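You operate a simulated robot arm through the tools that you are given. There is no shell and no other tool. Be economical: measure what you need, move in short steps, check, and stop when the job is done.

You are at the controls of a simulated two-armed robot. One attempt, no reset.

TASK
Wipe the smudges off the green plaque with the yellow cloth.
Fine: damp the cloth in the wipe tub; put the cloth back and the tub's lid on; leave the other plaques as they are.

Only the result counts: the job must be done as asked and must still hold three seconds after the hand-in. Knocking over, shifting, dropping, spilling or breaking anything else fails it. A push-on lid holds only when it is set on centred and level and pressed home; a screw cap is set on level and turned clockwise until tight. Flat cloth is picked up by pressing the open fingertips on it (5 to 10 N) and closing them slowly along it; thin cloth reads only 2 to 8 mm in the jaws.

THE ROBOT
Two 7-joint arms with fingered hands on one trunk that stands fixed in place. Base frame: the origin is at the foot of the trunk, x ahead of it, y to its left, z up; the work surface is at about z = 740. Units: mm, rad, N and s.
The left shoulder is at [70, 142, 1064], the right one opposite. With the tool pointing down near the work surface each hand reaches from about 400 to 800 mm from the base axis, measured 20 degrees to its own side. Payload 3.6 kg a hand.
The TCP of each hand is the grasp point between the finger pads, 25 mm short of the fingertips. In the tool frame z runs along the fingers and y along their closing line. The gripper opens to 88 mm. The gripper's body begins 29 mm behind the TCP. The gripper is a hand of 5 fingers: y runs from the thumb to the fingers, the wrist lies at [-13, -97, -162] in the tool frame, and closing takes about 1.5 s.
Orientation is told as [roll, pitch, yaw] about the base's x, y, z axes, in that order, counted from this pose: with the fingers straight down and the wrist toward the robot, the tool's x, y and z point along [0, 1, 0], [1, 0, 0] and [0, 0, -1] of the base frame.

THE INTERFACE
- The arms move only by the tool move_arm. It takes "left_series", "right_series" or both (then of equal length, played together; a hand with none holds still); each is a list of rows, each a list of 3 entries, a list of its own where there are three numbers: the turn, a rotation vector about the base's x, y, z in degrees, then the shift along the base's x, y, z in cm, then the finger opening in cm, from 0 to 8.8. In form: [[[wx, wy, wz], [tx, ty, tz], grip], ...]. A call has 1 to 20 rows; each row is the pose to reach, as a shift and turn from the pose commanded when the call began. Each row takes 0.2 s and may step no farther than 50 mm and 0.15 rad from the row before; otherwise, or with a gripper value out of range, the whole call is refused. A pose out of reach is approached as far as the arm can. The call stops where the force on the tool passes 90 N (or 10 N more than at its start, if that is more) or the arm is blocked; 0.2 s more then pass. The fingers move at their own pace (about 72 mm/s each) and stop on an object; they squeeze with about 25 N. The grip force told is the motor's: it shows also when the fingers shut on nothing. Time passes only in rows, and 0.2 s behind the last, so rows that repeat a pose let the fingers close. It gives the time, the measured TCP pose, the force on the tool (base axes), the opening and the grip force at its end, in the units of the frame above (readings bear some noise), and new pictures: "views" is both (left out), scene, wrist or none (wrist: the cameras of the hands that moved).
- Cameras (640 x 400 px; columns grow to the right, rows downward): "scene" is now at [124.3, -35.3, 1290.4]; the picture's right is [-0.43, -0.90, -0.00], its down [-0.62, 0.30, -0.72] and it looks along [0.65, -0.31, -0.69] (base axes); focal length 268 px, centre (320, 200). "left" rides on the left gripper at [-59, -79, -105] in its tool frame; the picture's right is [-0.73, -0.32, 0.61], its down [0.62, -0.68, 0.38] and it looks along [0.29, 0.66, 0.70] (tool axes); focal length 234 px, centre (320, 200). "right" rides on the right gripper at [59, -79, -105] in its tool frame; the picture's right is [-0.73, 0.32, -0.61], its down [-0.62, -0.68, 0.38] and it looks along [-0.29, 0.66, 0.70] (tool axes); focal length 234 px, centre (320, 200). There is no depth. A picture from a camera that has moved, and an enlarged one, comes with that camera's place and axes in the base frame and with its lens. The place of the scene camera against the robot may be out by one fixed shift of up to 18 mm in any direction.
- move_column(by): slides the trunk up (or, below 0, down) by that many mm; the arms and the scene camera ride with it, the base frame stays. It gives what a move gives, with no picture.
- hand_shape(shape, hand): the hand has 5 fingers and takes this shape, open, in about a second: jaw (thumb against the fingers, like two jaws); tri (thumb and two fingers); tip (a fingertip pinch); poke (one finger out to press); point (the index stretched); flat (the hand flat); cup (the hand cupped); fist (a fist). The gripper value then closes the fingers along that shape, each until it touches; the sizes above hold for jaw. It gives what a move gives, with no picture.
- head_to(pan, tilt): turns the head with the scene camera to pan (to the left, within 1.501 rad either way) and tilt (down, from -0.506 to 1.204), counted from straight ahead of the robot. It gives what a move gives, and a new picture of the scene camera.
- close_up(camera, box): a new picture of the part [left, top, right, bottom] of that camera's present view, enlarged. The clock stands still meanwhile.
- close_job(): hands the job in; it is judged then, once.

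Work in short steps. Places have to be worked out from the pictures, the camera data and where the tool is seen: move nearer, look again, correct. Check each grasp and each placing, and mend what went wrong. You have 120 turns and 200 pictures in all, those below and enlarged ones among them. Open the grippers and draw the arms clear of the work before you hand the job in, unless the task says otherwise; then end with one line.

The tools are called after ">>>" as a command line: name --argument value ..., lists and objects as JSON in quotes. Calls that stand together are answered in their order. move_arm: Moves the arms, as the interface text tells. Its arguments: {"type":"object","properties":{"left_series":{"type":"array","items":{"type":"array"}},"right_series":{"type":"array","items":{"type":"array"}},"views":{"type":"string","enum":["both","scene","wrist","none"]}},"required":[]} The other tools are called the same way: move_column (by) slides the trunk up or down; hand_shape (shape, hand) gives the hand a shape; head_to (pan, tilt) turns the head that bears the scene camera; close_up (camera, box) takes an enlarged picture of a part of a camera's view; close_job () hands the job in.

At the start:

```text
time: 0.0
left_position: [566.6, -29.9, 1064.4]
left_tcp_rot: [-0.001, 0.001, 0.002]
left_contact_force: [0.4, -0.3, 0.9]
left_gripper_width: 87.8
left_finger_force: 0.1
left_shape: jaw
right_position: [352.6, -444.2, 1053.3]
right_tcp_rot: [0.002, 0.001, 0.001]
right_contact_force: [0.6, -0.5, -0.5]
right_gripper_width: 87.7
right_finger_force: 0.0
right_shape: jaw
trunk travel left (down, up): [-600.0, 340.0]
head pan, tilt: [-0.449, 0.764]
```

scene: 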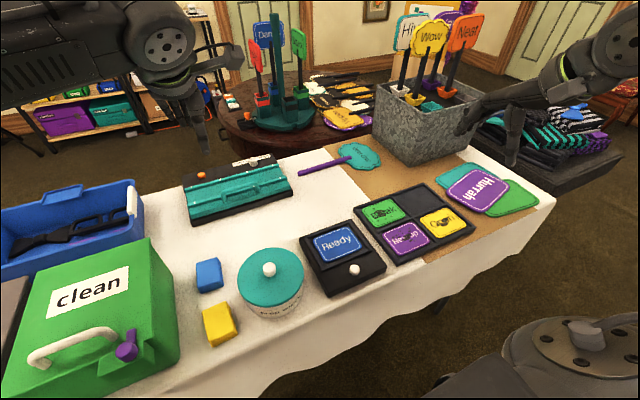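
right: 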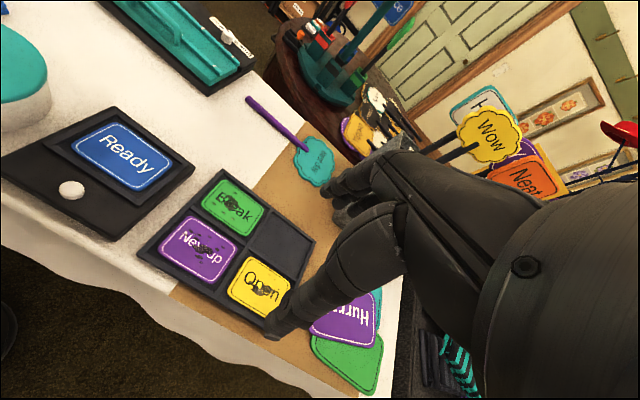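
left: 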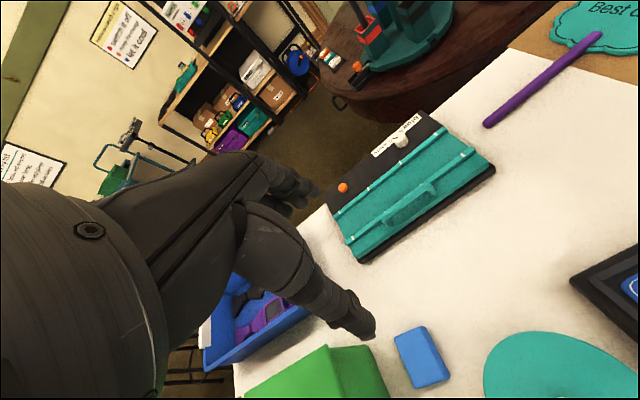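

I'll look closely at the tub, the cloths and the plaque tray before I move anything.

>>> close_up --camera "scene" --box '[170, 230, 330, 360]'

>>> close_up --camera "scene" --box '[290, 170, 490, 300]'

```text
3.08 times, centred on (250, 295) of scene
camera zoom: at [124.3, -35.3, 1290.4], right [-0.43, -0.9, 0.0], down [-0.62, 0.3, -0.72], along [0.65, -0.31, -0.69], focal length 826 px, centre (535, -92)
```

zoom: 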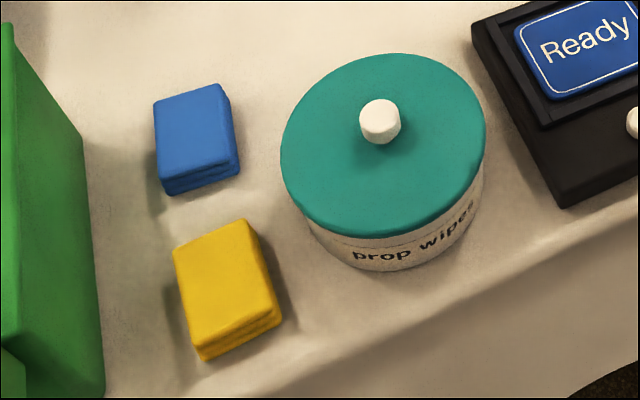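

```text
3.08 times, centred on (390, 235) of scene
camera zoom: at [124.3, -35.3, 1290.4], right [-0.43, -0.9, 0.0], down [-0.62, 0.3, -0.72], along [0.65, -0.31, -0.69], focal length 826 px, centre (105, 92)
```

zoom: 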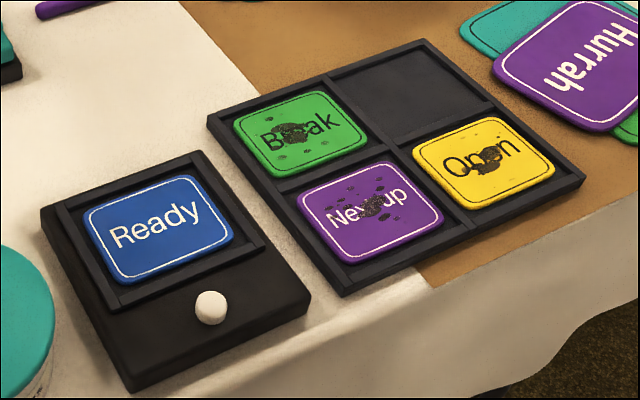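

The cloth pad is at about (401, 50), the tub at about (422, -67) and the green plaque at about (505, -410). My plan is for the left hand to lift the lid and hold it while the right hand handles the cloth. First I bring the left hand above the lid to look.

>>> move_arm --left_series '[[[0, 0, 0], [-3, -0.8, -2.7], 8.8], [[0, 0, 0], [-6, -1.6, -5.4], 8.8], [[0, 0, 0], [-9, -2.4, -8.1], 8.8], [[0, 0, 0], [-12, -3.2, -10.8], 8.8], [[0, 0, 0], [-14.4, -3.7, -13.4], 8.8], [[0, 0, 0], [-14.4, -3.7, -13.4], 8.8]]'

```text
time: 1.4
left_position: [423.0, -66.5, 930.2]
left_tcp_rot: [0.001, 0.0, 0.003]
left_contact_force: [0.8, -0.5, 0.4]
left_gripper_width: 87.8
left_finger_force: 0.1
left_shape: jaw
right_position: [352.2, -443.8, 1053.4]
right_tcp_rot: [0.001, -0.001, 0.001]
right_contact_force: [-0.8, 0.2, -0.2]
right_gripper_width: 87.8
right_finger_force: 0.1
right_shape: jaw
trunk travel left (down, up): [-600.0, 340.0]
head pan, tilt: [-0.449, 0.764]
camera scene: at [124.3, -35.0, 1290.4], right [-0.43, -0.9, 0.0], down [-0.62, 0.3, -0.72], along [0.65, -0.31, -0.69], focal length 268 px, centre (320, 200)
camera left: at [343.6, -124.7, 1035.3], right [-0.32, -0.73, -0.61], down [-0.68, 0.62, -0.38], along [0.66, 0.29, -0.7], focal length 234 px, centre (320, 200)
```

scene: 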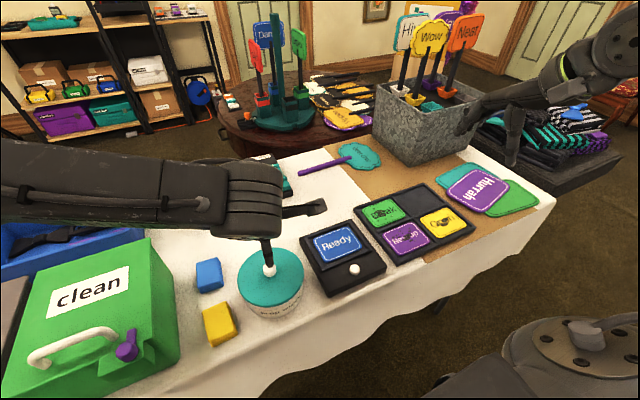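
left: 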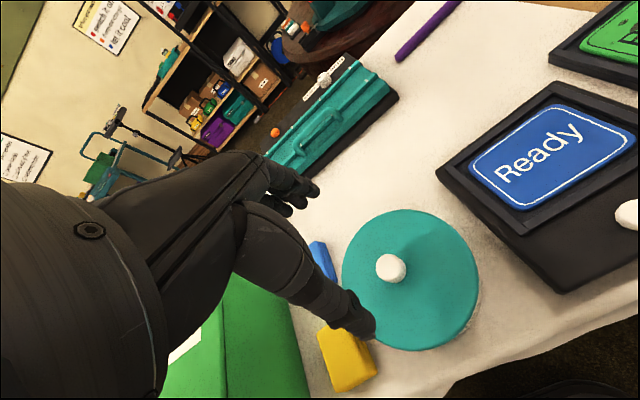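

The left camera puts the knob at about (421, -70), which is nearly under the TCP. I lower 6 cm and check again.

>>> move_arm --left_series '[[[0, 0, 0], [0, -0.2, -3], 8.8], [[0, 0, 0], [-0.1, -0.4, -6], 8.8], [[0, 0, 0], [-0.1, -0.4, -6], 8.8]]'

>>> close_up --camera "left" --box '[280, 160, 480, 360]'

```text
time: 2.2
left_position: [421.8, -70.0, 871.1]
left_tcp_rot: [0.0, 0.0, 0.001]
left_contact_force: [-0.7, 0.3, 0.1]
left_gripper_width: 87.8
left_finger_force: 0.1
left_shape: jaw
right_position: [350.9, -444.7, 1053.5]
right_tcp_rot: [0.001, 0.0, 0.002]
right_contact_force: [0.5, -0.5, 0.7]
right_gripper_width: 87.8
right_finger_force: 0.0
right_shape: jaw
trunk travel left (down, up): [-600.0, 340.0]
head pan, tilt: [-0.449, 0.764]
camera scene: at [123.9, -35.3, 1290.5], right [-0.43, -0.9, 0.0], down [-0.62, 0.3, -0.72], along [0.65, -0.31, -0.69], focal length 268 px, centre (320, 200)
camera left: at [342.5, -129.1, 975.3], right [-0.32, -0.73, -0.61], down [-0.68, 0.62, -0.38], along [0.66, 0.29, -0.7], focal length 234 px, centre (320, 200)
```

scene: 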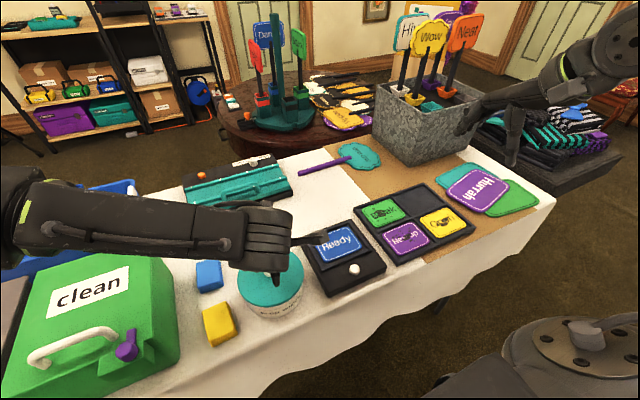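
left: 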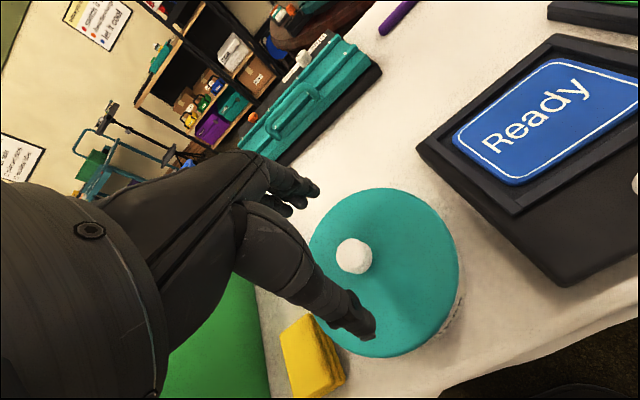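

```text
2.00 times, centred on (380, 260) of left
camera zoom: at [342.5, -129.1, 975.3], right [-0.32, -0.73, -0.61], down [-0.68, 0.62, -0.38], along [0.66, 0.29, -0.7], focal length 468 px, centre (200, 80)
```

zoom: 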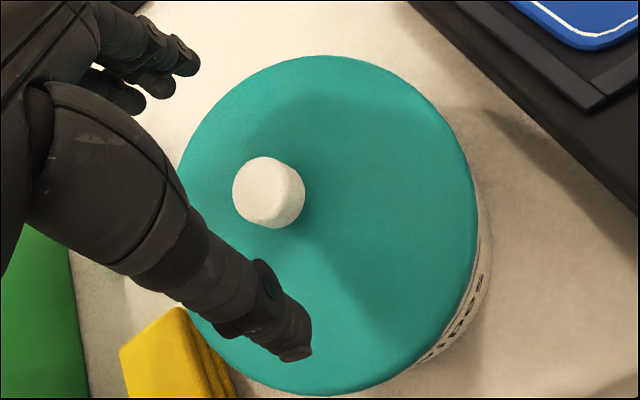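

Triangulation gives the knob centre at (422, -70, 819), so it is aligned. I lower until the fingertips are just above the lid, then close.

>>> move_arm --left_series '[[[0, 0, 0], [0, 0, -1.8], 8.8], [[0, 0, 0], [0, 0, -3.4], 8.8], [[0, 0, 0], [0, 0, -3.4], 8.8]]'

>>> close_up --camera "left" --box '[220, 160, 420, 360]'

```text
time: 3.0
left_position: [422.1, -70.2, 837.8]
left_tcp_rot: [0.0, -0.001, 0.001]
left_contact_force: [-0.6, 0.3, 0.3]
left_gripper_width: 87.6
left_finger_force: 0.0
left_shape: jaw
right_position: [351.6, -444.4, 1053.1]
right_tcp_rot: [0.001, 0.001, 0.003]
right_contact_force: [-0.1, -0.2, -1.1]
right_gripper_width: 87.8
right_finger_force: 0.1
right_shape: jaw
trunk travel left (down, up): [-600.0, 340.0]
head pan, tilt: [-0.449, 0.764]
camera scene: at [124.1, -35.3, 1290.4], right [-0.43, -0.9, 0.0], down [-0.62, 0.3, -0.72], along [0.65, -0.31, -0.69], focal length 268 px, centre (320, 200)
camera left: at [343.1, -129.0, 941.7], right [-0.32, -0.73, -0.61], down [-0.68, 0.62, -0.38], along [0.66, 0.29, -0.7], focal length 234 px, centre (320, 200)
```

scene: 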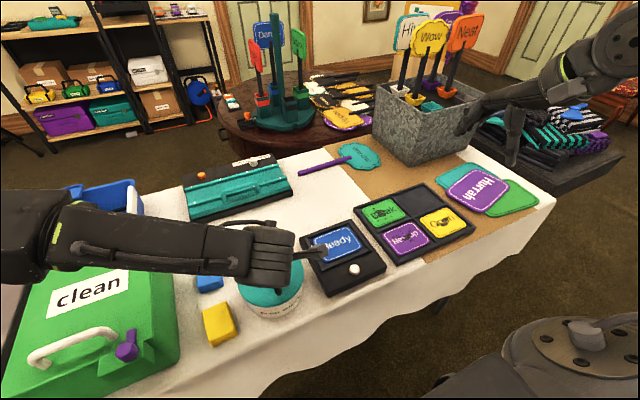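
left: 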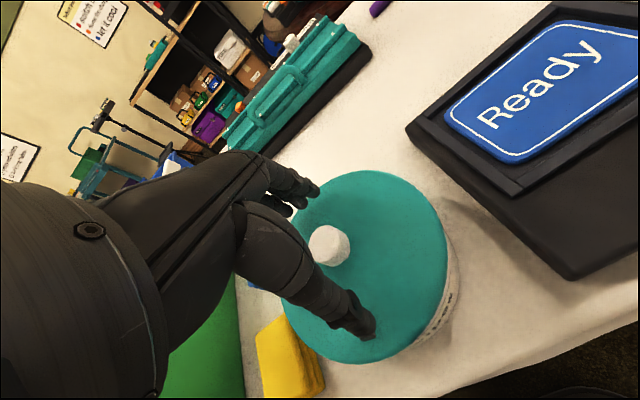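

```text
2.00 times, centred on (320, 260) of left
camera zoom: at [343.1, -129.0, 941.7], right [-0.32, -0.73, -0.61], down [-0.68, 0.62, -0.38], along [0.66, 0.29, -0.7], focal length 468 px, centre (320, 80)
```

zoom: 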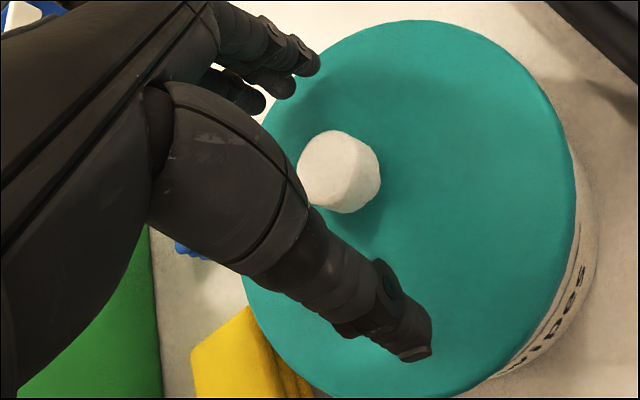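

The knob sits between the thumb and fingers with no contact yet. I drop another 3 mm and close.

>>> move_arm --left_series '[[[0, 0, 0], [0, 0, -0.3], 8.8], [[0, 0, 0], [0, 0, -0.3], 6], [[0, 0, 0], [0, 0, -0.3], 3.5], [[0, 0, 0], [0, 0, -0.3], 1.5], [[0, 0, 0], [0, 0, -0.3], 1.5], [[0, 0, 0], [0, 0, -0.3], 1.5], [[0, 0, 0], [0, 0, -0.3], 1.0], [[0, 0, 0], [0, 0, -0.3], 0.5], [[0, 0, 0], [0, 0, -0.3], 0.5]]' --views "wrist"

```text
time: 5.0
left_position: [421.9, -69.8, 834.9]
left_tcp_rot: [0.0, 0.001, 0.001]
left_contact_force: [0.4, 0.4, -0.4]
left_gripper_width: 17.0
left_finger_force: 25.4
left_shape: jaw
right_position: [352.3, -444.3, 1053.7]
right_tcp_rot: [0.002, 0.001, 0.002]
right_contact_force: [0.3, 0.0, 1.1]
right_gripper_width: 87.8
right_finger_force: 0.1
right_shape: jaw
trunk travel left (down, up): [-600.0, 340.0]
head pan, tilt: [-0.449, 0.764]
camera left: at [343.0, -128.9, 938.6], right [-0.32, -0.73, -0.61], down [-0.68, 0.62, -0.38], along [0.66, 0.29, -0.7], focal length 234 px, centre (320, 200)
```

left: 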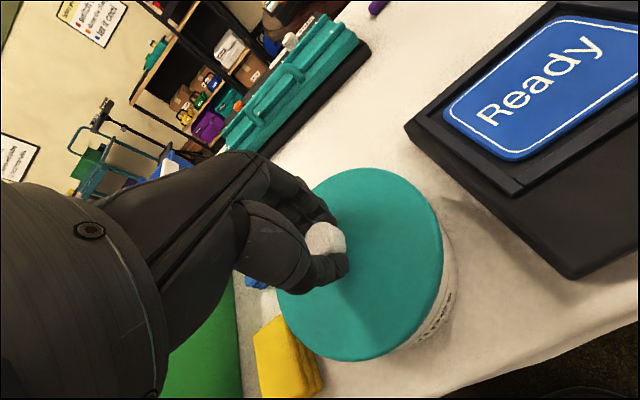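

The knob is gripped (17 mm, 25 N). I lift slowly and straight up, watching the force and whether the tub comes along.

>>> move_arm --left_series '[[[0, 0, 0], [0, 0, 0.3], 0.5], [[0, 0, 0], [0, 0, 0.6], 0.5], [[0, 0, 0], [0, 0, 1.0], 0.5], [[0, 0, 0], [0, 0, 1.4], 0.5], [[0, 0, 0], [0, 0, 1.8], 0.5]]' --views "both"

>>> close_up --camera "scene" --box '[190, 220, 350, 330]'

```text
time: 6.2
left_position: [422.2, -69.7, 851.4]
left_tcp_rot: [0.0, 0.0, 0.003]
left_contact_force: [0.4, 0.0, -0.3]
left_gripper_width: 16.8
left_finger_force: 24.7
left_shape: jaw
right_position: [352.4, -444.1, 1053.1]
right_tcp_rot: [0.002, 0.001, 0.002]
right_contact_force: [-0.7, 0.5, -0.3]
right_gripper_width: 87.8
right_finger_force: 0.0
right_shape: jaw
trunk travel left (down, up): [-600.0, 340.0]
head pan, tilt: [-0.449, 0.764]
camera scene: at [124.3, -35.3, 1290.4], right [-0.43, -0.9, 0.0], down [-0.62, 0.3, -0.72], along [0.65, -0.31, -0.69], focal length 268 px, centre (320, 200)
camera left: at [342.7, -128.7, 956.9], right [-0.32, -0.73, -0.61], down [-0.68, 0.62, -0.38], along [0.66, 0.29, -0.7], focal length 234 px, centre (320, 200)
```

scene: 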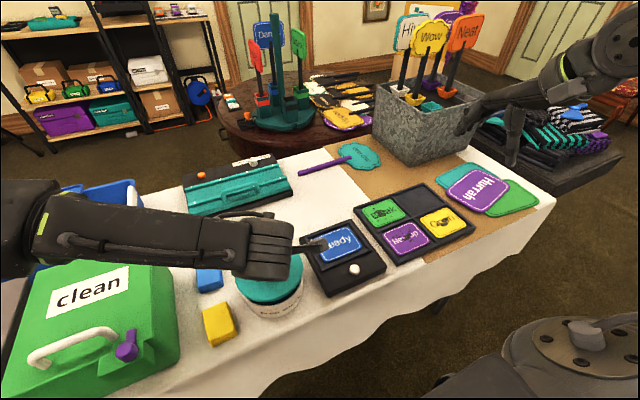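
left: 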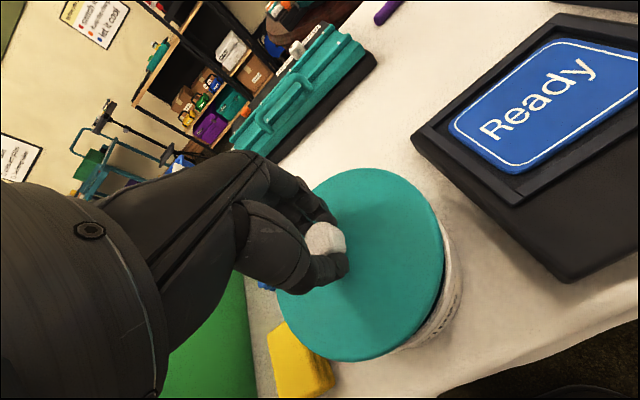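

```text
3.64 times, centred on (270, 275) of scene
camera zoom: at [124.3, -35.3, 1290.4], right [-0.43, -0.9, 0.0], down [-0.62, 0.3, -0.72], along [0.65, -0.31, -0.69], focal length 976 px, centre (502, -73)
```

zoom: 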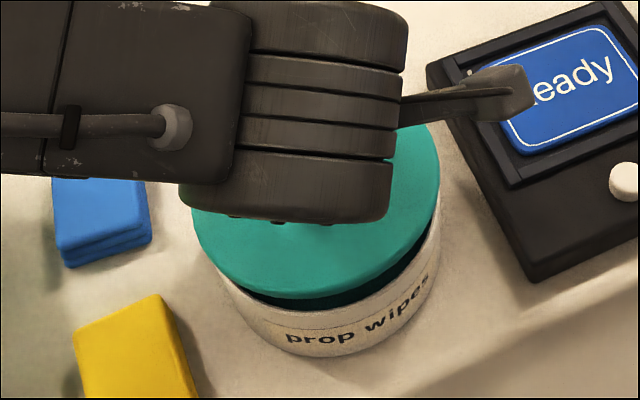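

The lid came off and the tub stayed put. The lid's seat is at TCP (422, -70, 835). I raise it high and swing it left, out of the way.

>>> move_arm --left_series '[[[0, 0, 0], [0, 0, 3], 0.5], [[0, 0, 0], [0, 0, 7], 0.5], [[0, 0, 0], [0, 0, 11], 0.5], [[0, 0, 0], [0, 0, 15], 0.5], [[0, 0, 0], [1, 3, 18], 0.5], [[0, 0, 0], [2, 7, 20], 0.5], [[0, 0, 0], [4, 11, 20], 0.5], [[0, 0, 0], [6, 15, 20], 0.5], [[0, 0, 0], [8, 19, 20], 0.5], [[0, 0, 0], [10, 23, 20], 0.5], [[0, 0, 0], [12, 27, 20], 0.5], [[0, 0, 0], [12, 27, 20], 0.5]]' --views "both"

>>> close_up --camera "scene" --box '[170, 230, 330, 360]'

```text
time: 8.8
left_position: [542.5, 200.3, 1052.5]
left_tcp_rot: [0.002, 0.0, 0.003]
left_contact_force: [0.0, 0.5, -0.8]
left_gripper_width: 17.0
left_finger_force: 25.3
left_shape: jaw
right_position: [351.7, -444.8, 1052.3]
right_tcp_rot: [0.003, 0.001, 0.001]
right_contact_force: [0.4, -0.7, -0.6]
right_gripper_width: 88.1
right_finger_force: 0.1
right_shape: jaw
trunk travel left (down, up): [-600.0, 340.0]
head pan, tilt: [-0.449, 0.764]
camera scene: at [124.2, -36.1, 1290.4], right [-0.43, -0.9, 0.0], down [-0.62, 0.3, -0.72], along [0.65, -0.31, -0.69], focal length 268 px, centre (320, 200)
camera left: at [462.8, 141.3, 1156.3], right [-0.32, -0.73, -0.61], down [-0.68, 0.62, -0.38], along [0.66, 0.29, -0.7], focal length 234 px, centre (320, 200)
```

scene: 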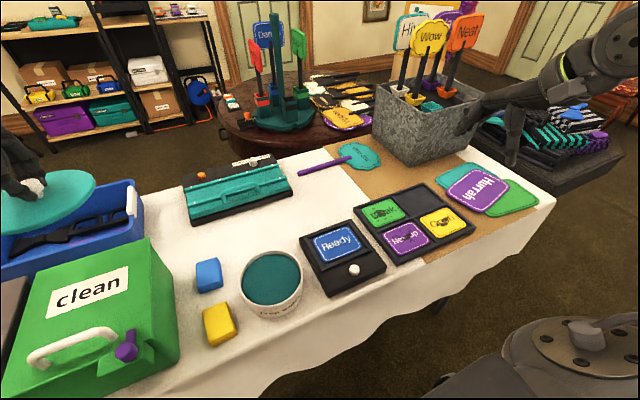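
left: 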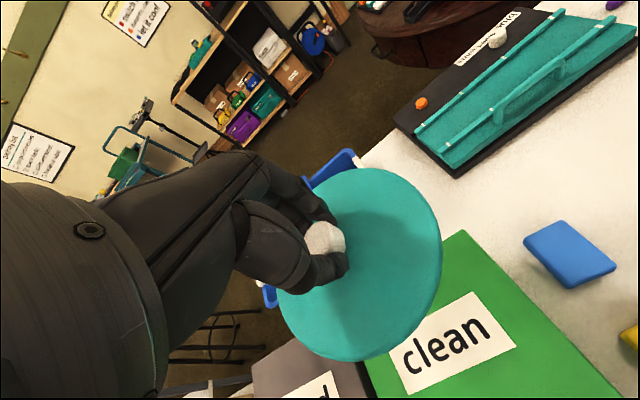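

```text
3.08 times, centred on (250, 295) of scene
camera zoom: at [124.2, -36.1, 1290.4], right [-0.43, -0.9, 0.0], down [-0.62, 0.3, -0.72], along [0.65, -0.31, -0.69], focal length 826 px, centre (535, -92)
```

zoom: 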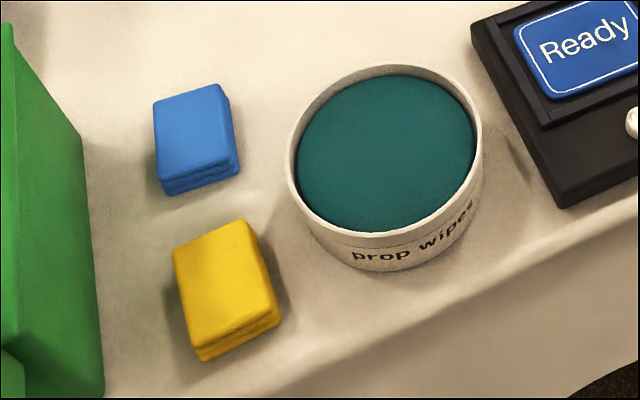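

The tub is open, with a wet pad just below the rim. I bring the right hand high over the yellow cloth at yaw 0 so it clears the tub.

>>> move_arm --right_series '[[[0, 0, 0], [0.4, 3.8, -0.5], 8.8], [[0, 0, 0], [0.7, 7.6, -1], 8.8], [[0, 0, 0], [1.1, 11.4, -2], 8.8], [[0, 0, 0], [1.5, 15.2, -3], 8.8], [[0, 0, 1], [1.8, 19, -4], 8.8], [[0, 0, 2], [2.2, 22.8, -5], 8.8], [[0, 0, 3], [2.6, 26.6, -6], 8.8], [[0, 0, 4], [2.9, 30.4, -7], 8.8], [[0, 0, 5], [3.3, 34.2, -8], 8.8], [[0, 0, 6], [3.7, 38, -9], 8.8], [[0, 0, 6], [4.2, 41.8, -10], 8.8], [[0, 0, 6], [4.5, 45.6, -11.5], 8.8], [[0, 0, 6], [4.7, 49.4, -12.5], 8.8], [[0, 0, 6], [4.7, 49.4, -12.5], 8.8]]' --views "both"

```text
time: 11.8
left_position: [540.6, 200.1, 1051.7]
left_tcp_rot: [0.002, 0.0, 0.002]
left_contact_force: [0.4, -1.1, -1.1]
left_gripper_width: 17.1
left_finger_force: 25.4
left_shape: jaw
right_position: [396.9, -46.4, 955.9]
right_tcp_rot: [0.003, 0.0, 0.109]
right_contact_force: [-0.2, -0.2, -0.2]
right_gripper_width: 87.7
right_finger_force: 0.0
right_shape: jaw
right hand out of reach, approached as far as the arm can: row 6, 7, 8, 11, 12, 13, 14
trunk travel left (down, up): [-600.0, 340.0]
head pan, tilt: [-0.449, 0.764]
camera scene: at [124.0, -35.2, 1290.5], right [-0.43, -0.9, 0.0], down [-0.62, 0.3, -0.72], along [0.65, -0.31, -0.69], focal length 268 px, centre (320, 200)
camera right: at [311.5, 2.7, 1060.1], right [0.4, -0.69, 0.61], down [-0.61, -0.69, -0.39], along [0.68, -0.22, -0.7], focal length 234 px, centre (320, 200)
```

scene: 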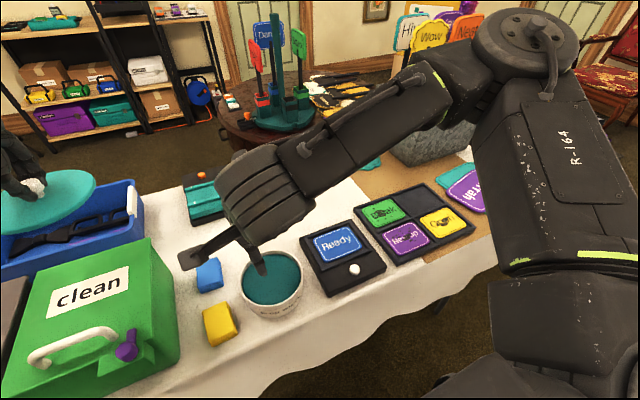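
right: 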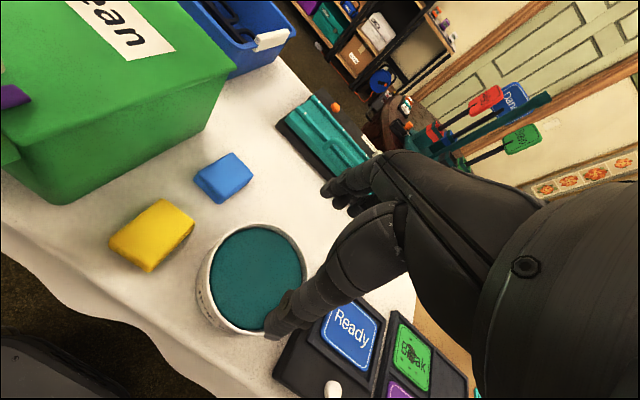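

Yaw 0 is out of reach this far left. The cloth triangulates to about (390, 47). I turn the hand to about yaw 90, a more natural pose for this arm, and narrow the opening so the thumb clears the tub.

>>> move_arm --right_series '[[[0, 0, 8], [0, 0, 0], 8.0], [[0, 0, 16], [0, 0, 0], 7.5], [[0, 0, 24], [0, 0, 0], 7], [[0, 0, 32], [0, 0, 0], 7], [[0, 0, 40], [0, 0, 0], 7], [[0, 0, 48], [0, 0, 0], 7], [[0, 0, 56], [0, 0, 0], 7], [[0, 0, 64], [0, 0, 0], 7], [[0, 0, 72], [0, 0, 0], 7], [[0, 0, 80], [0, 0, 0], 7], [[0, 0, 84], [0, 0, 0], 7], [[0, 0, 84], [0, 0, 0], 7], [[0, 0, 84], [0, 0, 0], 7]]' --views "both"

```text
time: 14.6
left_position: [541.7, 201.5, 1052.3]
left_tcp_rot: [0.0, 0.0, 0.001]
left_contact_force: [-0.2, 0.7, -0.9]
left_gripper_width: 16.7
left_finger_force: 24.9
left_shape: jaw
right_position: [397.6, -44.8, 955.1]
right_tcp_rot: [0.0, 0.0, 1.572]
right_contact_force: [-0.7, -0.2, 0.1]
right_gripper_width: 70.2
right_finger_force: 0.0
right_shape: jaw
trunk travel left (down, up): [-600.0, 340.0]
head pan, tilt: [-0.449, 0.764]
camera scene: at [124.5, -35.1, 1290.4], right [-0.43, -0.9, 0.0], down [-0.62, 0.3, -0.72], along [0.65, -0.31, -0.69], focal length 268 px, centre (320, 200)
camera right: at [337.7, -125.9, 1059.8], right [0.73, 0.32, 0.61], down [0.62, -0.68, -0.38], along [0.29, 0.66, -0.7], focal length 234 px, centre (320, 200)
```

scene: 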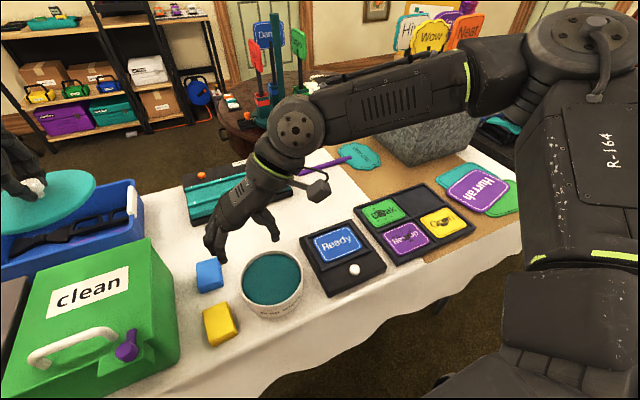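
right: 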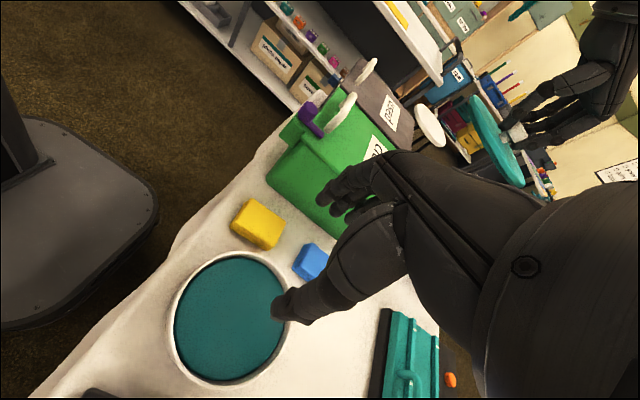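

The yaw 90 pose works well. Now I move over the cloth.

>>> move_arm --right_series '[[[0, 0, 2], [-0.2, 3, -1.5], 7], [[0, 0, 4], [-0.4, 6, -3], 7], [[0, 0, 6], [-0.8, 9.2, -5], 7], [[0, 0, 6], [-0.8, 9.2, -5.5], 7], [[0, 0, 6], [-0.8, 9.2, -5.5], 7]]' --views "both"

>>> close_up --camera "right" --box '[200, 180, 400, 340]'

```text
time: 15.8
left_position: [543.1, 199.5, 1053.0]
left_tcp_rot: [0.001, 0.0, 0.001]
left_contact_force: [0.4, -0.2, 0.3]
left_gripper_width: 16.9
left_finger_force: 25.0
left_shape: jaw
right_position: [377.9, 8.2, 915.5]
right_tcp_rot: [0.002, -0.001, 1.676]
right_contact_force: [-0.1, -0.5, 0.3]
right_gripper_width: 69.9
right_finger_force: 0.0
right_shape: jaw
right hand out of reach, approached as far as the arm can: row 2, 3, 4, 5
trunk travel left (down, up): [-600.0, 340.0]
head pan, tilt: [-0.449, 0.764]
camera scene: at [124.3, -35.4, 1290.4], right [-0.43, -0.9, 0.0], down [-0.62, 0.3, -0.72], along [0.65, -0.31, -0.69], focal length 268 px, centre (320, 200)
camera right: at [327.4, -78.5, 1020.8], right [0.69, 0.4, 0.61], down [0.69, -0.61, -0.38], along [0.22, 0.68, -0.7], focal length 234 px, centre (320, 200)
```

scene: 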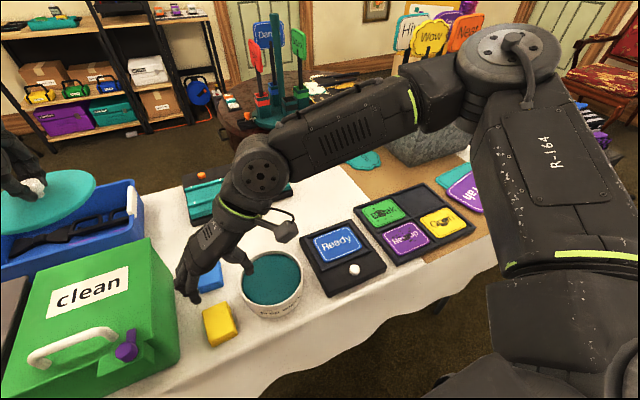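
right: 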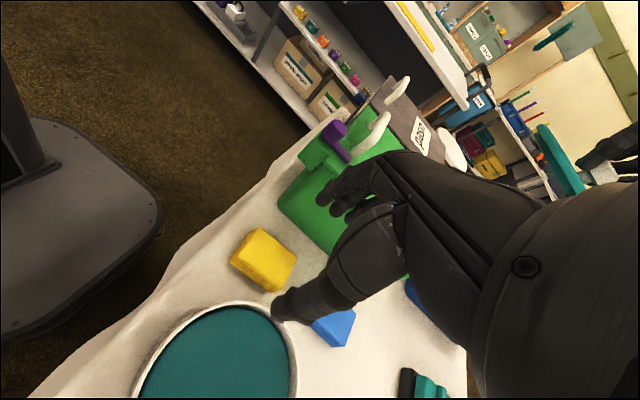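

```text
2.50 times, centred on (300, 260) of right
camera zoom: at [327.4, -78.5, 1020.8], right [0.69, 0.4, 0.61], down [0.69, -0.61, -0.38], along [0.22, 0.68, -0.7], focal length 585 px, centre (370, 50)
```

zoom: 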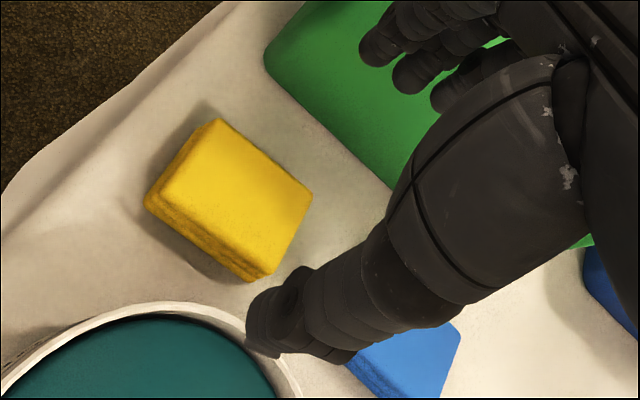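

The right hand stops about 40 mm short. That looks like a joint limit rather than distance, so I raise the trunk to let the arm hang and reach inward.

>>> move_column --by 180

>>> move_arm --right_series '[[[0, 0, 0], [0, 0, -4], 7], [[0, 0, 0], [0, 0, -8], 7], [[0, 0, 0], [0, 0, -12], 7], [[0, 0, 0], [0, 0, -16], 7], [[0, 0, 0], [0, 0, -18], 7], [[0, 0, 0], [0.5, 2, -18], 7], [[0, 0, 0], [1.2, 4, -18], 7], [[0, 0, 0], [1.2, 4, -18], 7]]' --views "both"

```text
time: 17.8
left_position: [541.8, 200.0, 1231.7]
left_tcp_rot: [0.001, 0.0, 0.001]
left_contact_force: [0.0, -0.7, -0.3]
left_gripper_width: 17.2
left_finger_force: 24.8
left_shape: jaw
right_position: [379.8, 9.4, 1095.4]
right_tcp_rot: [0.001, -0.001, 1.677]
right_contact_force: [0.1, 0.1, -0.4]
right_gripper_width: 70.0
right_finger_force: 0.0
right_shape: jaw
trunk travel left (down, up): [-780.0, 160.0]
head pan, tilt: [-0.449, 0.764]
```

```text
time: 19.6
left_position: [541.4, 200.1, 1231.5]
left_tcp_rot: [0.0, 0.0, 0.003]
left_contact_force: [-0.4, 0.3, -0.6]
left_gripper_width: 16.9
left_finger_force: 24.9
left_shape: jaw
right_position: [364.0, -47.5, 987.5]
right_tcp_rot: [0.003, 0.001, 1.675]
right_contact_force: [0.0, -0.1, -0.4]
right_gripper_width: 70.4
right_finger_force: 0.1
right_shape: jaw
right hand out of reach, approached as far as the arm can: row 1, 2, 3, 4, 5, 6, 7, 8
trunk travel left (down, up): [-780.0, 160.0]
head pan, tilt: [-0.449, 0.764]
camera scene: at [124.5, -35.3, 1470.4], right [-0.43, -0.9, 0.0], down [-0.62, 0.3, -0.72], along [0.65, -0.31, -0.69], focal length 268 px, centre (320, 200)
camera right: at [313.7, -133.5, 1091.8], right [0.69, 0.4, 0.61], down [0.69, -0.61, -0.38], along [0.22, 0.68, -0.7], focal length 234 px, centre (320, 200)
```

scene: 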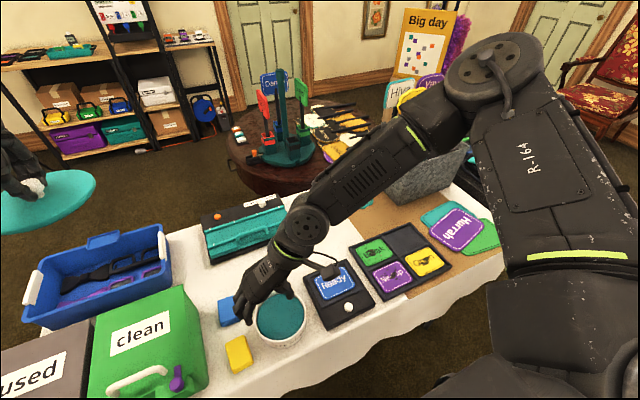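
right: 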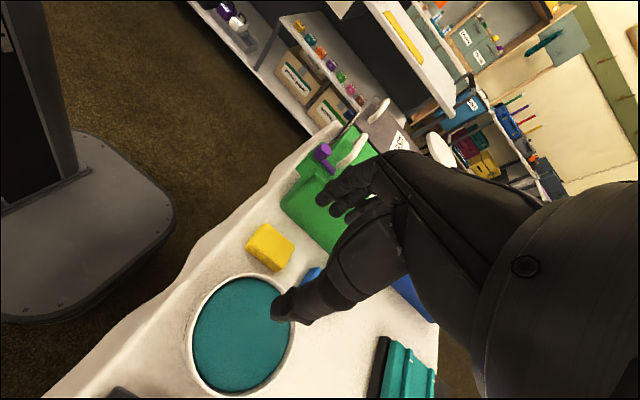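

Raising made it worse, so lowering should help. I lift both hands first so that nothing gets hit on the way down.

>>> move_arm --right_series '[[[0, 0, 0], [0, 0, 4], 7], [[0, 0, 0], [0, 0, 8], 7], [[0, 0, 0], [0, 0, 12], 7], [[0, 0, 0], [0, 0, 16], 7], [[0, 0, 0], [0, 0, 20], 7]]' --left_series '[[[0, 0, 0], [0, 0, 3], 0.5], [[0, 0, 0], [0, 0, 6], 0.5], [[0, 0, 0], [0, 0, 9], 0.5], [[0, 0, 0], [0, 0, 12], 0.5], [[0, 0, 0], [0, 0, 15], 0.5]]' --views "none"

```text
time: 20.8
left_position: [539.6, 200.4, 1383.0]
left_tcp_rot: [0.001, 0.001, 0.001]
left_contact_force: [-0.1, 0.4, -0.5]
left_gripper_width: 16.8
left_finger_force: 25.1
left_shape: jaw
right_position: [360.9, -46.2, 1187.0]
right_tcp_rot: [0.0, 0.0, 1.676]
right_contact_force: [-0.4, 0.1, 0.0]
right_gripper_width: 70.2
right_finger_force: 0.1
right_shape: jaw
trunk travel left (down, up): [-780.0, 160.0]
head pan, tilt: [-0.449, 0.764]
```

Now I lower the trunk by 300, to a net -120. The right fingertips stay above the tub at about z = 862.

>>> move_column --by -300

>>> move_arm --right_series '[[[0, 0, 0], [0.6, 3, 0], 7], [[0, 0, 0], [1.4, 6, 0], 7], [[0, 0, 0], [2.9, 9.3, 0], 7], [[0, 0, 0], [2.9, 9.3, 0], 7], [[0, 0, 0], [2.9, 9.3, 0], 7]]' --views "both"

```text
time: 23.8
left_position: [540.9, 200.6, 1083.6]
left_tcp_rot: [0.0, 0.0, 0.003]
left_contact_force: [-0.1, 0.7, -0.6]
left_gripper_width: 17.2
left_finger_force: 24.9
left_shape: jaw
right_position: [362.9, -45.8, 886.4]
right_tcp_rot: [0.001, 0.0, 1.678]
right_contact_force: [0.0, 0.3, 0.2]
right_gripper_width: 70.1
right_finger_force: 0.1
right_shape: jaw
trunk travel left (down, up): [-480.0, 460.0]
head pan, tilt: [-0.449, 0.764]
```

```text
time: 25.0
left_position: [541.2, 199.6, 1081.7]
left_tcp_rot: [0.0, -0.001, 0.002]
left_contact_force: [0.2, 0.4, -1.2]
left_gripper_width: 16.6
left_finger_force: 24.7
left_shape: jaw
right_position: [377.0, 14.4, 885.3]
right_tcp_rot: [0.003, 0.002, 1.68]
right_contact_force: [0.5, 0.6, -0.2]
right_gripper_width: 70.3
right_finger_force: 0.1
right_shape: jaw
right hand out of reach, approached as far as the arm can: row 3, 4, 5
trunk travel left (down, up): [-480.0, 460.0]
head pan, tilt: [-0.449, 0.764]
camera scene: at [124.3, -35.3, 1170.4], right [-0.43, -0.9, 0.0], down [-0.62, 0.3, -0.72], along [0.65, -0.31, -0.69], focal length 268 px, centre (320, 200)
camera right: at [326.4, -71.6, 990.5], right [0.69, 0.4, 0.61], down [0.69, -0.61, -0.38], along [0.22, 0.68, -0.7], focal length 234 px, centre (320, 200)
```

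scene: 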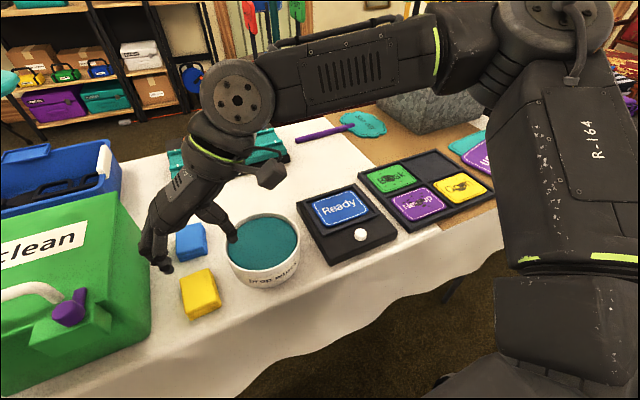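
right: 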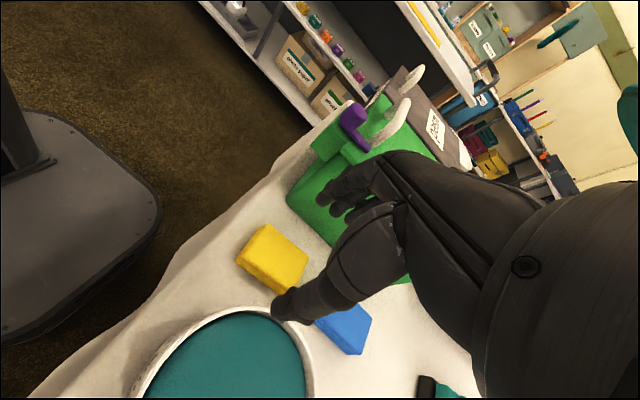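

The left arm reached the mirrored spot without trouble, so the right arm is just in a poor elbow posture. I return the trunk to 0, extend the right arm far forward to re-pose the elbow, and approach the cloth from there.

>>> move_column --by 120

>>> move_arm --right_series '[[[0, 0, -8], [0, -4, 1], 7], [[0, 0, -16], [1, -8, 2], 7], [[0, 0, -24], [2, -12, 3], 7], [[0, 0, -32], [3, -16, 3], 7], [[0, 0, -40], [6, -19, 3], 7], [[0, 0, -48], [10, -20, 3], 7], [[0, 0, -56], [14, -21, 3], 7], [[0, 0, -64], [18, -21, 3], 7], [[0, 0, -72], [22, -21, 3], 7], [[0, 0, -80], [26, -20, 3], 7], [[0, 0, -88], [29, -18, 3], 7], [[0, 0, -96], [30, -15, 3], 7], [[0, 0, -96], [30, -11, 3], 7], [[0, 0, -96], [29, -7, 3], 7], [[0, 0, -96], [28, -3, 3], 7], [[0, 0, -96], [25, 0, 3], 7], [[0, 0, -96], [21, 1.5, 3], 7], [[0, 0, -96], [19, 1.5, 3], 7], [[0, 0, -96], [19, 1.5, 3], 7]]' --views "scene"

```text
time: 26.5
left_position: [542.0, 199.4, 1201.2]
left_tcp_rot: [0.0, -0.001, 0.0]
left_contact_force: [0.1, 0.0, -1.0]
left_gripper_width: 17.1
left_finger_force: 24.4
left_shape: jaw
right_position: [377.1, 14.0, 1005.9]
right_tcp_rot: [0.002, 0.0, 1.676]
right_contact_force: [0.2, -0.9, -0.1]
right_gripper_width: 70.1
right_finger_force: 0.1
right_shape: jaw
trunk travel left (down, up): [-600.0, 340.0]
head pan, tilt: [-0.449, 0.764]
```

```text
time: 30.5
left_position: [541.0, 199.1, 1202.6]
left_tcp_rot: [0.0, -0.001, 0.002]
left_contact_force: [-0.4, 0.6, -1.0]
left_gripper_width: 17.0
left_finger_force: 25.9
left_shape: jaw
right_position: [531.0, -72.4, 1024.1]
right_tcp_rot: [0.001, 0.001, 0.001]
right_contact_force: [0.3, -0.1, 0.3]
right_gripper_width: 70.2
right_finger_force: 0.1
right_shape: jaw
right hand out of reach, approached as far as the arm can: row 11, 12, 13, 14, 15, 16, 17, 18, 19
trunk travel left (down, up): [-600.0, 340.0]
head pan, tilt: [-0.449, 0.764]
camera scene: at [124.6, -35.3, 1290.4], right [-0.43, -0.9, 0.0], down [-0.62, 0.3, -0.72], along [0.65, -0.31, -0.69], focal length 268 px, centre (320, 200)
```

scene: 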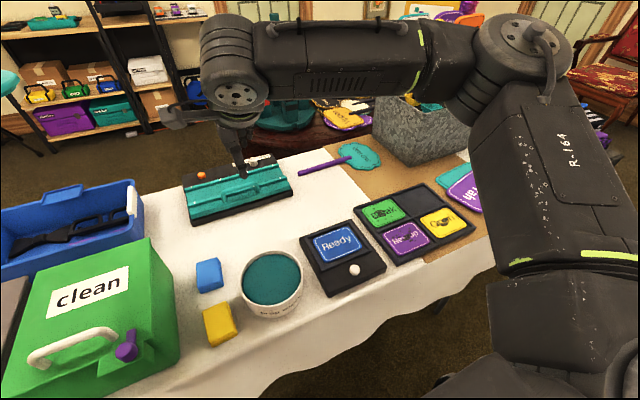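

The elbow stays flared, so I'm switching to a two-hand relay. The left hand parks the lid on free table at about (590, -60), then carries the cloth into the tub, and the right hand picks it up there. First I retract the right hand.

>>> move_arm --right_series '[[[0, 0, 0], [-1, -4, 0], 7], [[0, 0, 0], [-2, -8, 0], 7], [[0, 0, 0], [-4, -12, 0], 7], [[0, 0, 0], [-6, -16, 0], 7], [[0, 0, 0], [-8, -20, 0], 7], [[0, 0, 0], [-9, -24, 0], 7], [[0, 0, 0], [-10, -28, 0], 7], [[0, 0, 0], [-11, -32, 0], 7], [[0, 0, 0], [-11, -36, 0], 7], [[0, 0, 0], [-11, -36, 0], 7]]' --views "both"

```text
time: 32.7
left_position: [542.2, 198.7, 1200.8]
left_tcp_rot: [-0.001, 0.002, 0.002]
left_contact_force: [0.7, 0.7, -1.2]
left_gripper_width: 16.8
left_finger_force: 25.4
left_shape: jaw
right_position: [420.0, -431.8, 1025.3]
right_tcp_rot: [-0.003, 0.001, 0.002]
right_contact_force: [-1.1, 0.3, 0.7]
right_gripper_width: 69.9
right_finger_force: 0.0
right_shape: jaw
trunk travel left (down, up): [-600.0, 340.0]
head pan, tilt: [-0.449, 0.764]
camera scene: at [125.1, -35.1, 1290.3], right [-0.43, -0.9, 0.0], down [-0.62, 0.3, -0.72], along [0.65, -0.31, -0.69], focal length 268 px, centre (320, 200)
camera right: at [340.0, -374.6, 1130.7], right [0.32, -0.73, 0.61], down [-0.68, -0.62, -0.38], along [0.66, -0.29, -0.7], focal length 234 px, centre (320, 200)
```

scene: 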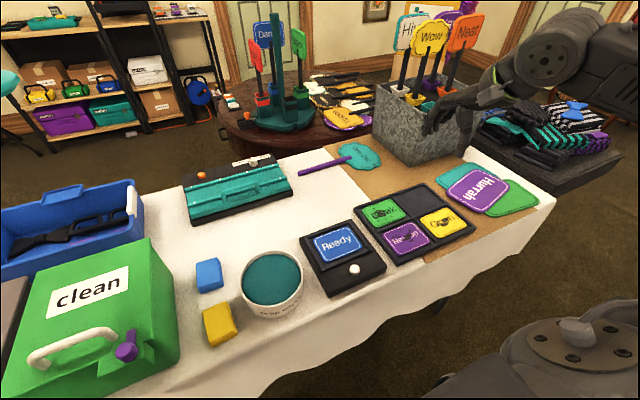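
right: 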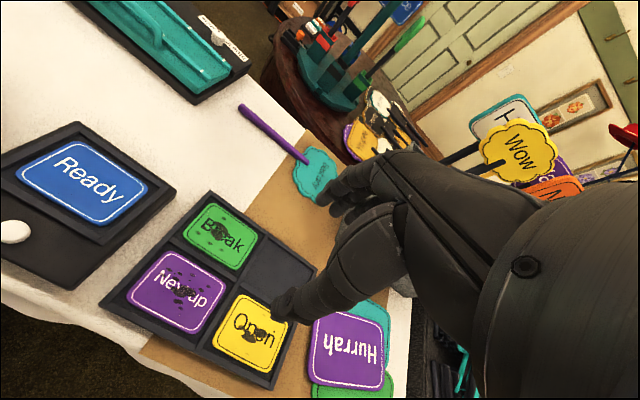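

The right hand is clear. The left hand carries the lid to above (590, -60), at about z = 830.

>>> move_arm --left_series '[[[0, 0, 0], [0.7, -3.7, -2.5], 0.5], [[0, 0, 0], [1.4, -7.4, -5], 0.5], [[0, 0, 0], [2.1, -11.1, -7.5], 0.5], [[0, 0, 0], [2.8, -14.8, -10.5], 0.5], [[0, 0, 0], [3.5, -18.5, -13.5], 0.5], [[0, 0, 0], [4.2, -22.2, -16.5], 0.5], [[0, 0, 0], [4.8, -25.9, -19.5], 0.5], [[0, 0, 0], [4.8, -25.9, -24], 0.5], [[0, 0, 0], [4.8, -25.9, -28.5], 0.5], [[0, 0, 0], [4.8, -25.9, -33], 0.5], [[0, 0, 0], [4.8, -25.9, -37], 0.5], [[0, 0, 0], [4.8, -25.9, -37], 0.5]]' --views "both"

```text
time: 35.3
left_position: [588.5, -59.0, 832.8]
left_tcp_rot: [0.0, 0.0, 0.002]
left_contact_force: [-0.5, -0.1, 0.5]
left_gripper_width: 16.9
left_finger_force: 24.6
left_shape: jaw
right_position: [417.9, -430.9, 1026.9]
right_tcp_rot: [0.002, 0.001, 0.0]
right_contact_force: [0.1, 0.0, -0.2]
right_gripper_width: 69.9
right_finger_force: 0.0
right_shape: jaw
trunk travel left (down, up): [-600.0, 340.0]
head pan, tilt: [-0.449, 0.764]
camera scene: at [124.0, -35.5, 1290.5], right [-0.43, -0.9, 0.0], down [-0.62, 0.3, -0.72], along [0.65, -0.31, -0.69], focal length 268 px, centre (320, 200)
camera left: at [509.7, -117.7, 936.7], right [-0.32, -0.73, -0.61], down [-0.68, 0.62, -0.38], along [0.66, 0.29, -0.7], focal length 234 px, centre (320, 200)
```

scene: 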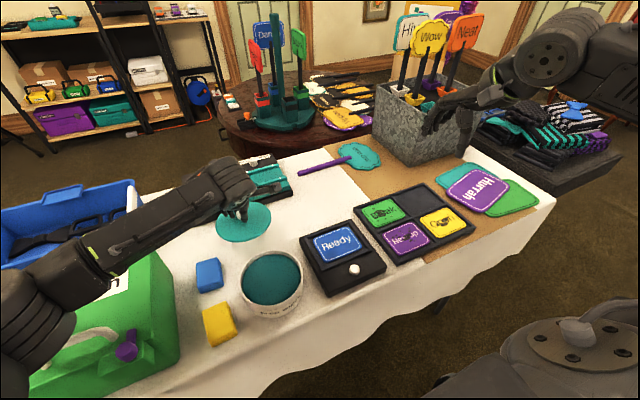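
left: 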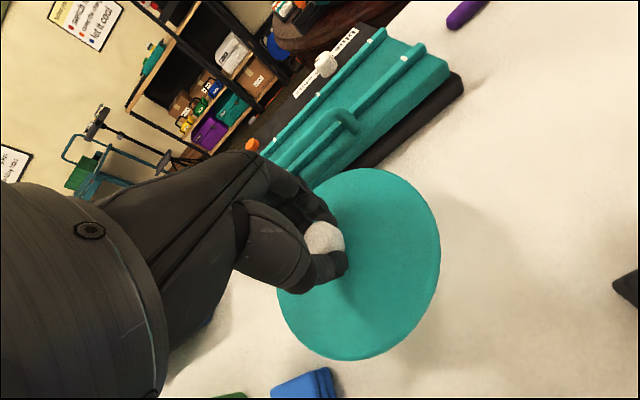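

The spot is clear, with the case front at about x = 690. I lower the lid in small steps until it touches.

>>> move_arm --left_series '[[[0, 0, 0], [0, 0, -1.5], 0.5], [[0, 0, 0], [0, 0, -3], 0.5], [[0, 0, 0], [0, 0, -3.6], 0.5], [[0, 0, 0], [0, 0, -3.9], 0.5], [[0, 0, 0], [0, 0, -4.2], 0.5], [[0, 0, 0], [0, 0, -4.2], 0.5]]' --views "wrist"

```text
time: 36.7
left_position: [583.2, -62.2, 797.9]
left_tcp_rot: [0.003, -0.012, 0.002]
left_contact_force: [0.4, 0.1, -0.5]
left_gripper_width: 16.6
left_finger_force: 24.5
left_shape: jaw
right_position: [410.9, -434.9, 1029.9]
right_tcp_rot: [0.005, -0.011, 0.001]
right_contact_force: [-0.3, -1.3, -0.2]
right_gripper_width: 70.3
right_finger_force: 0.1
right_shape: jaw
trunk travel left (down, up): [-600.0, 340.0]
head pan, tilt: [-0.449, 0.764]
camera left: at [503.1, -121.0, 901.5], right [-0.31, -0.72, -0.61], down [-0.68, 0.62, -0.39], along [0.67, 0.29, -0.69], focal length 234 px, centre (320, 200)
```

left: 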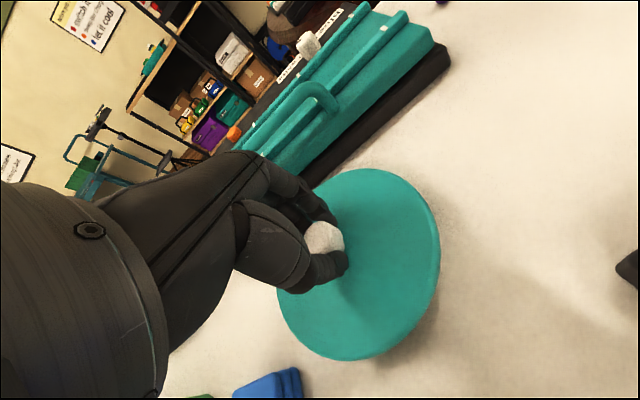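

The tool feels nothing, but both arms tilted slightly. The left forearm is probably pressing on the green box, so I back up at once and look.

>>> move_arm --left_series '[[[0, 0, 0], [0, 0, 2], 0.5], [[0, 0, 0], [0, 0, 5], 0.5], [[0, 0, 0], [0, 0, 8], 0.5], [[0, 0, 0], [0, 0, 8], 0.5]]' --views "none"

>>> head_to --pan 0.3 --tilt 0.9

```text
time: 37.7
left_position: [592.6, -58.0, 868.8]
left_tcp_rot: [-0.001, 0.003, 0.002]
left_contact_force: [-0.5, -0.5, -0.1]
left_gripper_width: 16.9
left_finger_force: 25.2
left_shape: jaw
right_position: [421.8, -430.9, 1025.4]
right_tcp_rot: [0.0, 0.001, 0.002]
right_contact_force: [0.8, 0.0, -0.1]
right_gripper_width: 70.2
right_finger_force: 0.1
right_shape: jaw
trunk travel left (down, up): [-600.0, 340.0]
head pan, tilt: [-0.449, 0.764]
```

```text
time: 38.8
left_position: [590.9, -60.0, 871.2]
left_tcp_rot: [0.0, 0.002, 0.001]
left_contact_force: [-1.2, -0.2, -0.4]
left_gripper_width: 16.8
left_finger_force: 25.2
left_shape: jaw
right_position: [418.8, -431.4, 1026.2]
right_tcp_rot: [0.002, 0.001, 0.002]
right_contact_force: [0.4, -0.4, 0.7]
right_gripper_width: 70.1
right_finger_force: 0.2
right_shape: jaw
trunk travel left (down, up): [-600.0, 340.0]
head pan, tilt: [0.3, 0.901]
camera scene: at [122.5, 22.5, 1279.7], right [0.3, -0.96, 0.0], down [-0.75, -0.23, -0.62], along [0.59, 0.18, -0.78], focal length 268 px, centre (320, 200)
```

scene: 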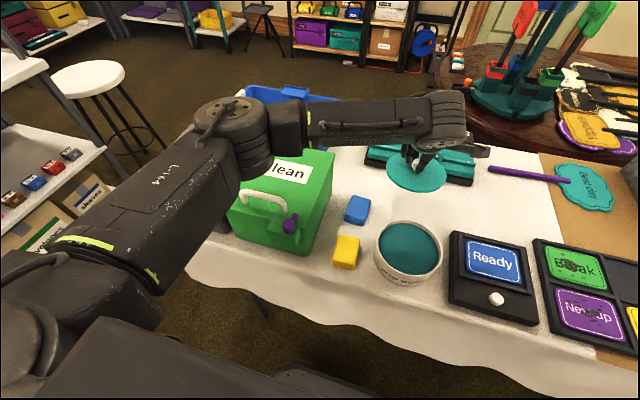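

The left elbow hangs right over the green box. I raise the trunk to lift the elbows and turn the head back to check whether the box moved.

>>> head_to --pan -0.449 --tilt 0.764

>>> move_column --by 200

```text
time: 39.9
left_position: [590.6, -59.0, 870.7]
left_tcp_rot: [-0.001, 0.0, 0.003]
left_contact_force: [0.4, -0.1, -0.6]
left_gripper_width: 16.9
left_finger_force: 24.9
left_shape: jaw
right_position: [420.0, -431.3, 1025.9]
right_tcp_rot: [0.002, 0.0, 0.001]
right_contact_force: [0.5, -0.6, 0.4]
right_gripper_width: 70.1
right_finger_force: 0.0
right_shape: jaw
trunk travel left (down, up): [-600.0, 340.0]
head pan, tilt: [-0.449, 0.764]
camera scene: at [124.4, -35.3, 1290.5], right [-0.43, -0.9, 0.0], down [-0.62, 0.3, -0.72], along [0.65, -0.31, -0.69], focal length 268 px, centre (320, 200)
```

scene: 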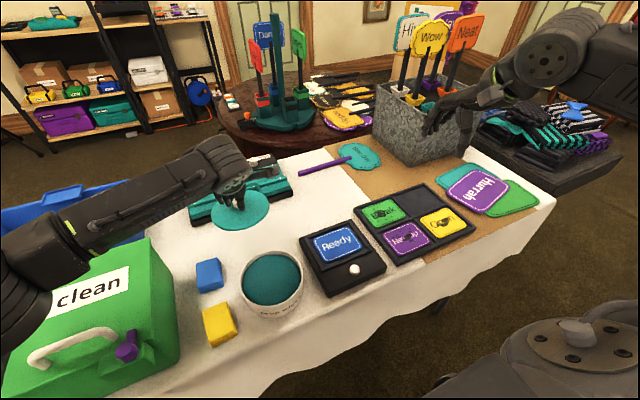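

```text
time: 42.1
left_position: [591.4, -59.0, 1070.3]
left_tcp_rot: [0.0, -0.001, 0.002]
left_contact_force: [0.1, 0.4, -0.8]
left_gripper_width: 16.6
left_finger_force: 24.8
left_shape: jaw
right_position: [418.4, -430.9, 1225.2]
right_tcp_rot: [0.002, 0.001, 0.003]
right_contact_force: [-0.6, -0.1, 0.8]
right_gripper_width: 69.9
right_finger_force: 0.0
right_shape: jaw
trunk travel left (down, up): [-800.0, 140.0]
head pan, tilt: [-0.449, 0.764]
```

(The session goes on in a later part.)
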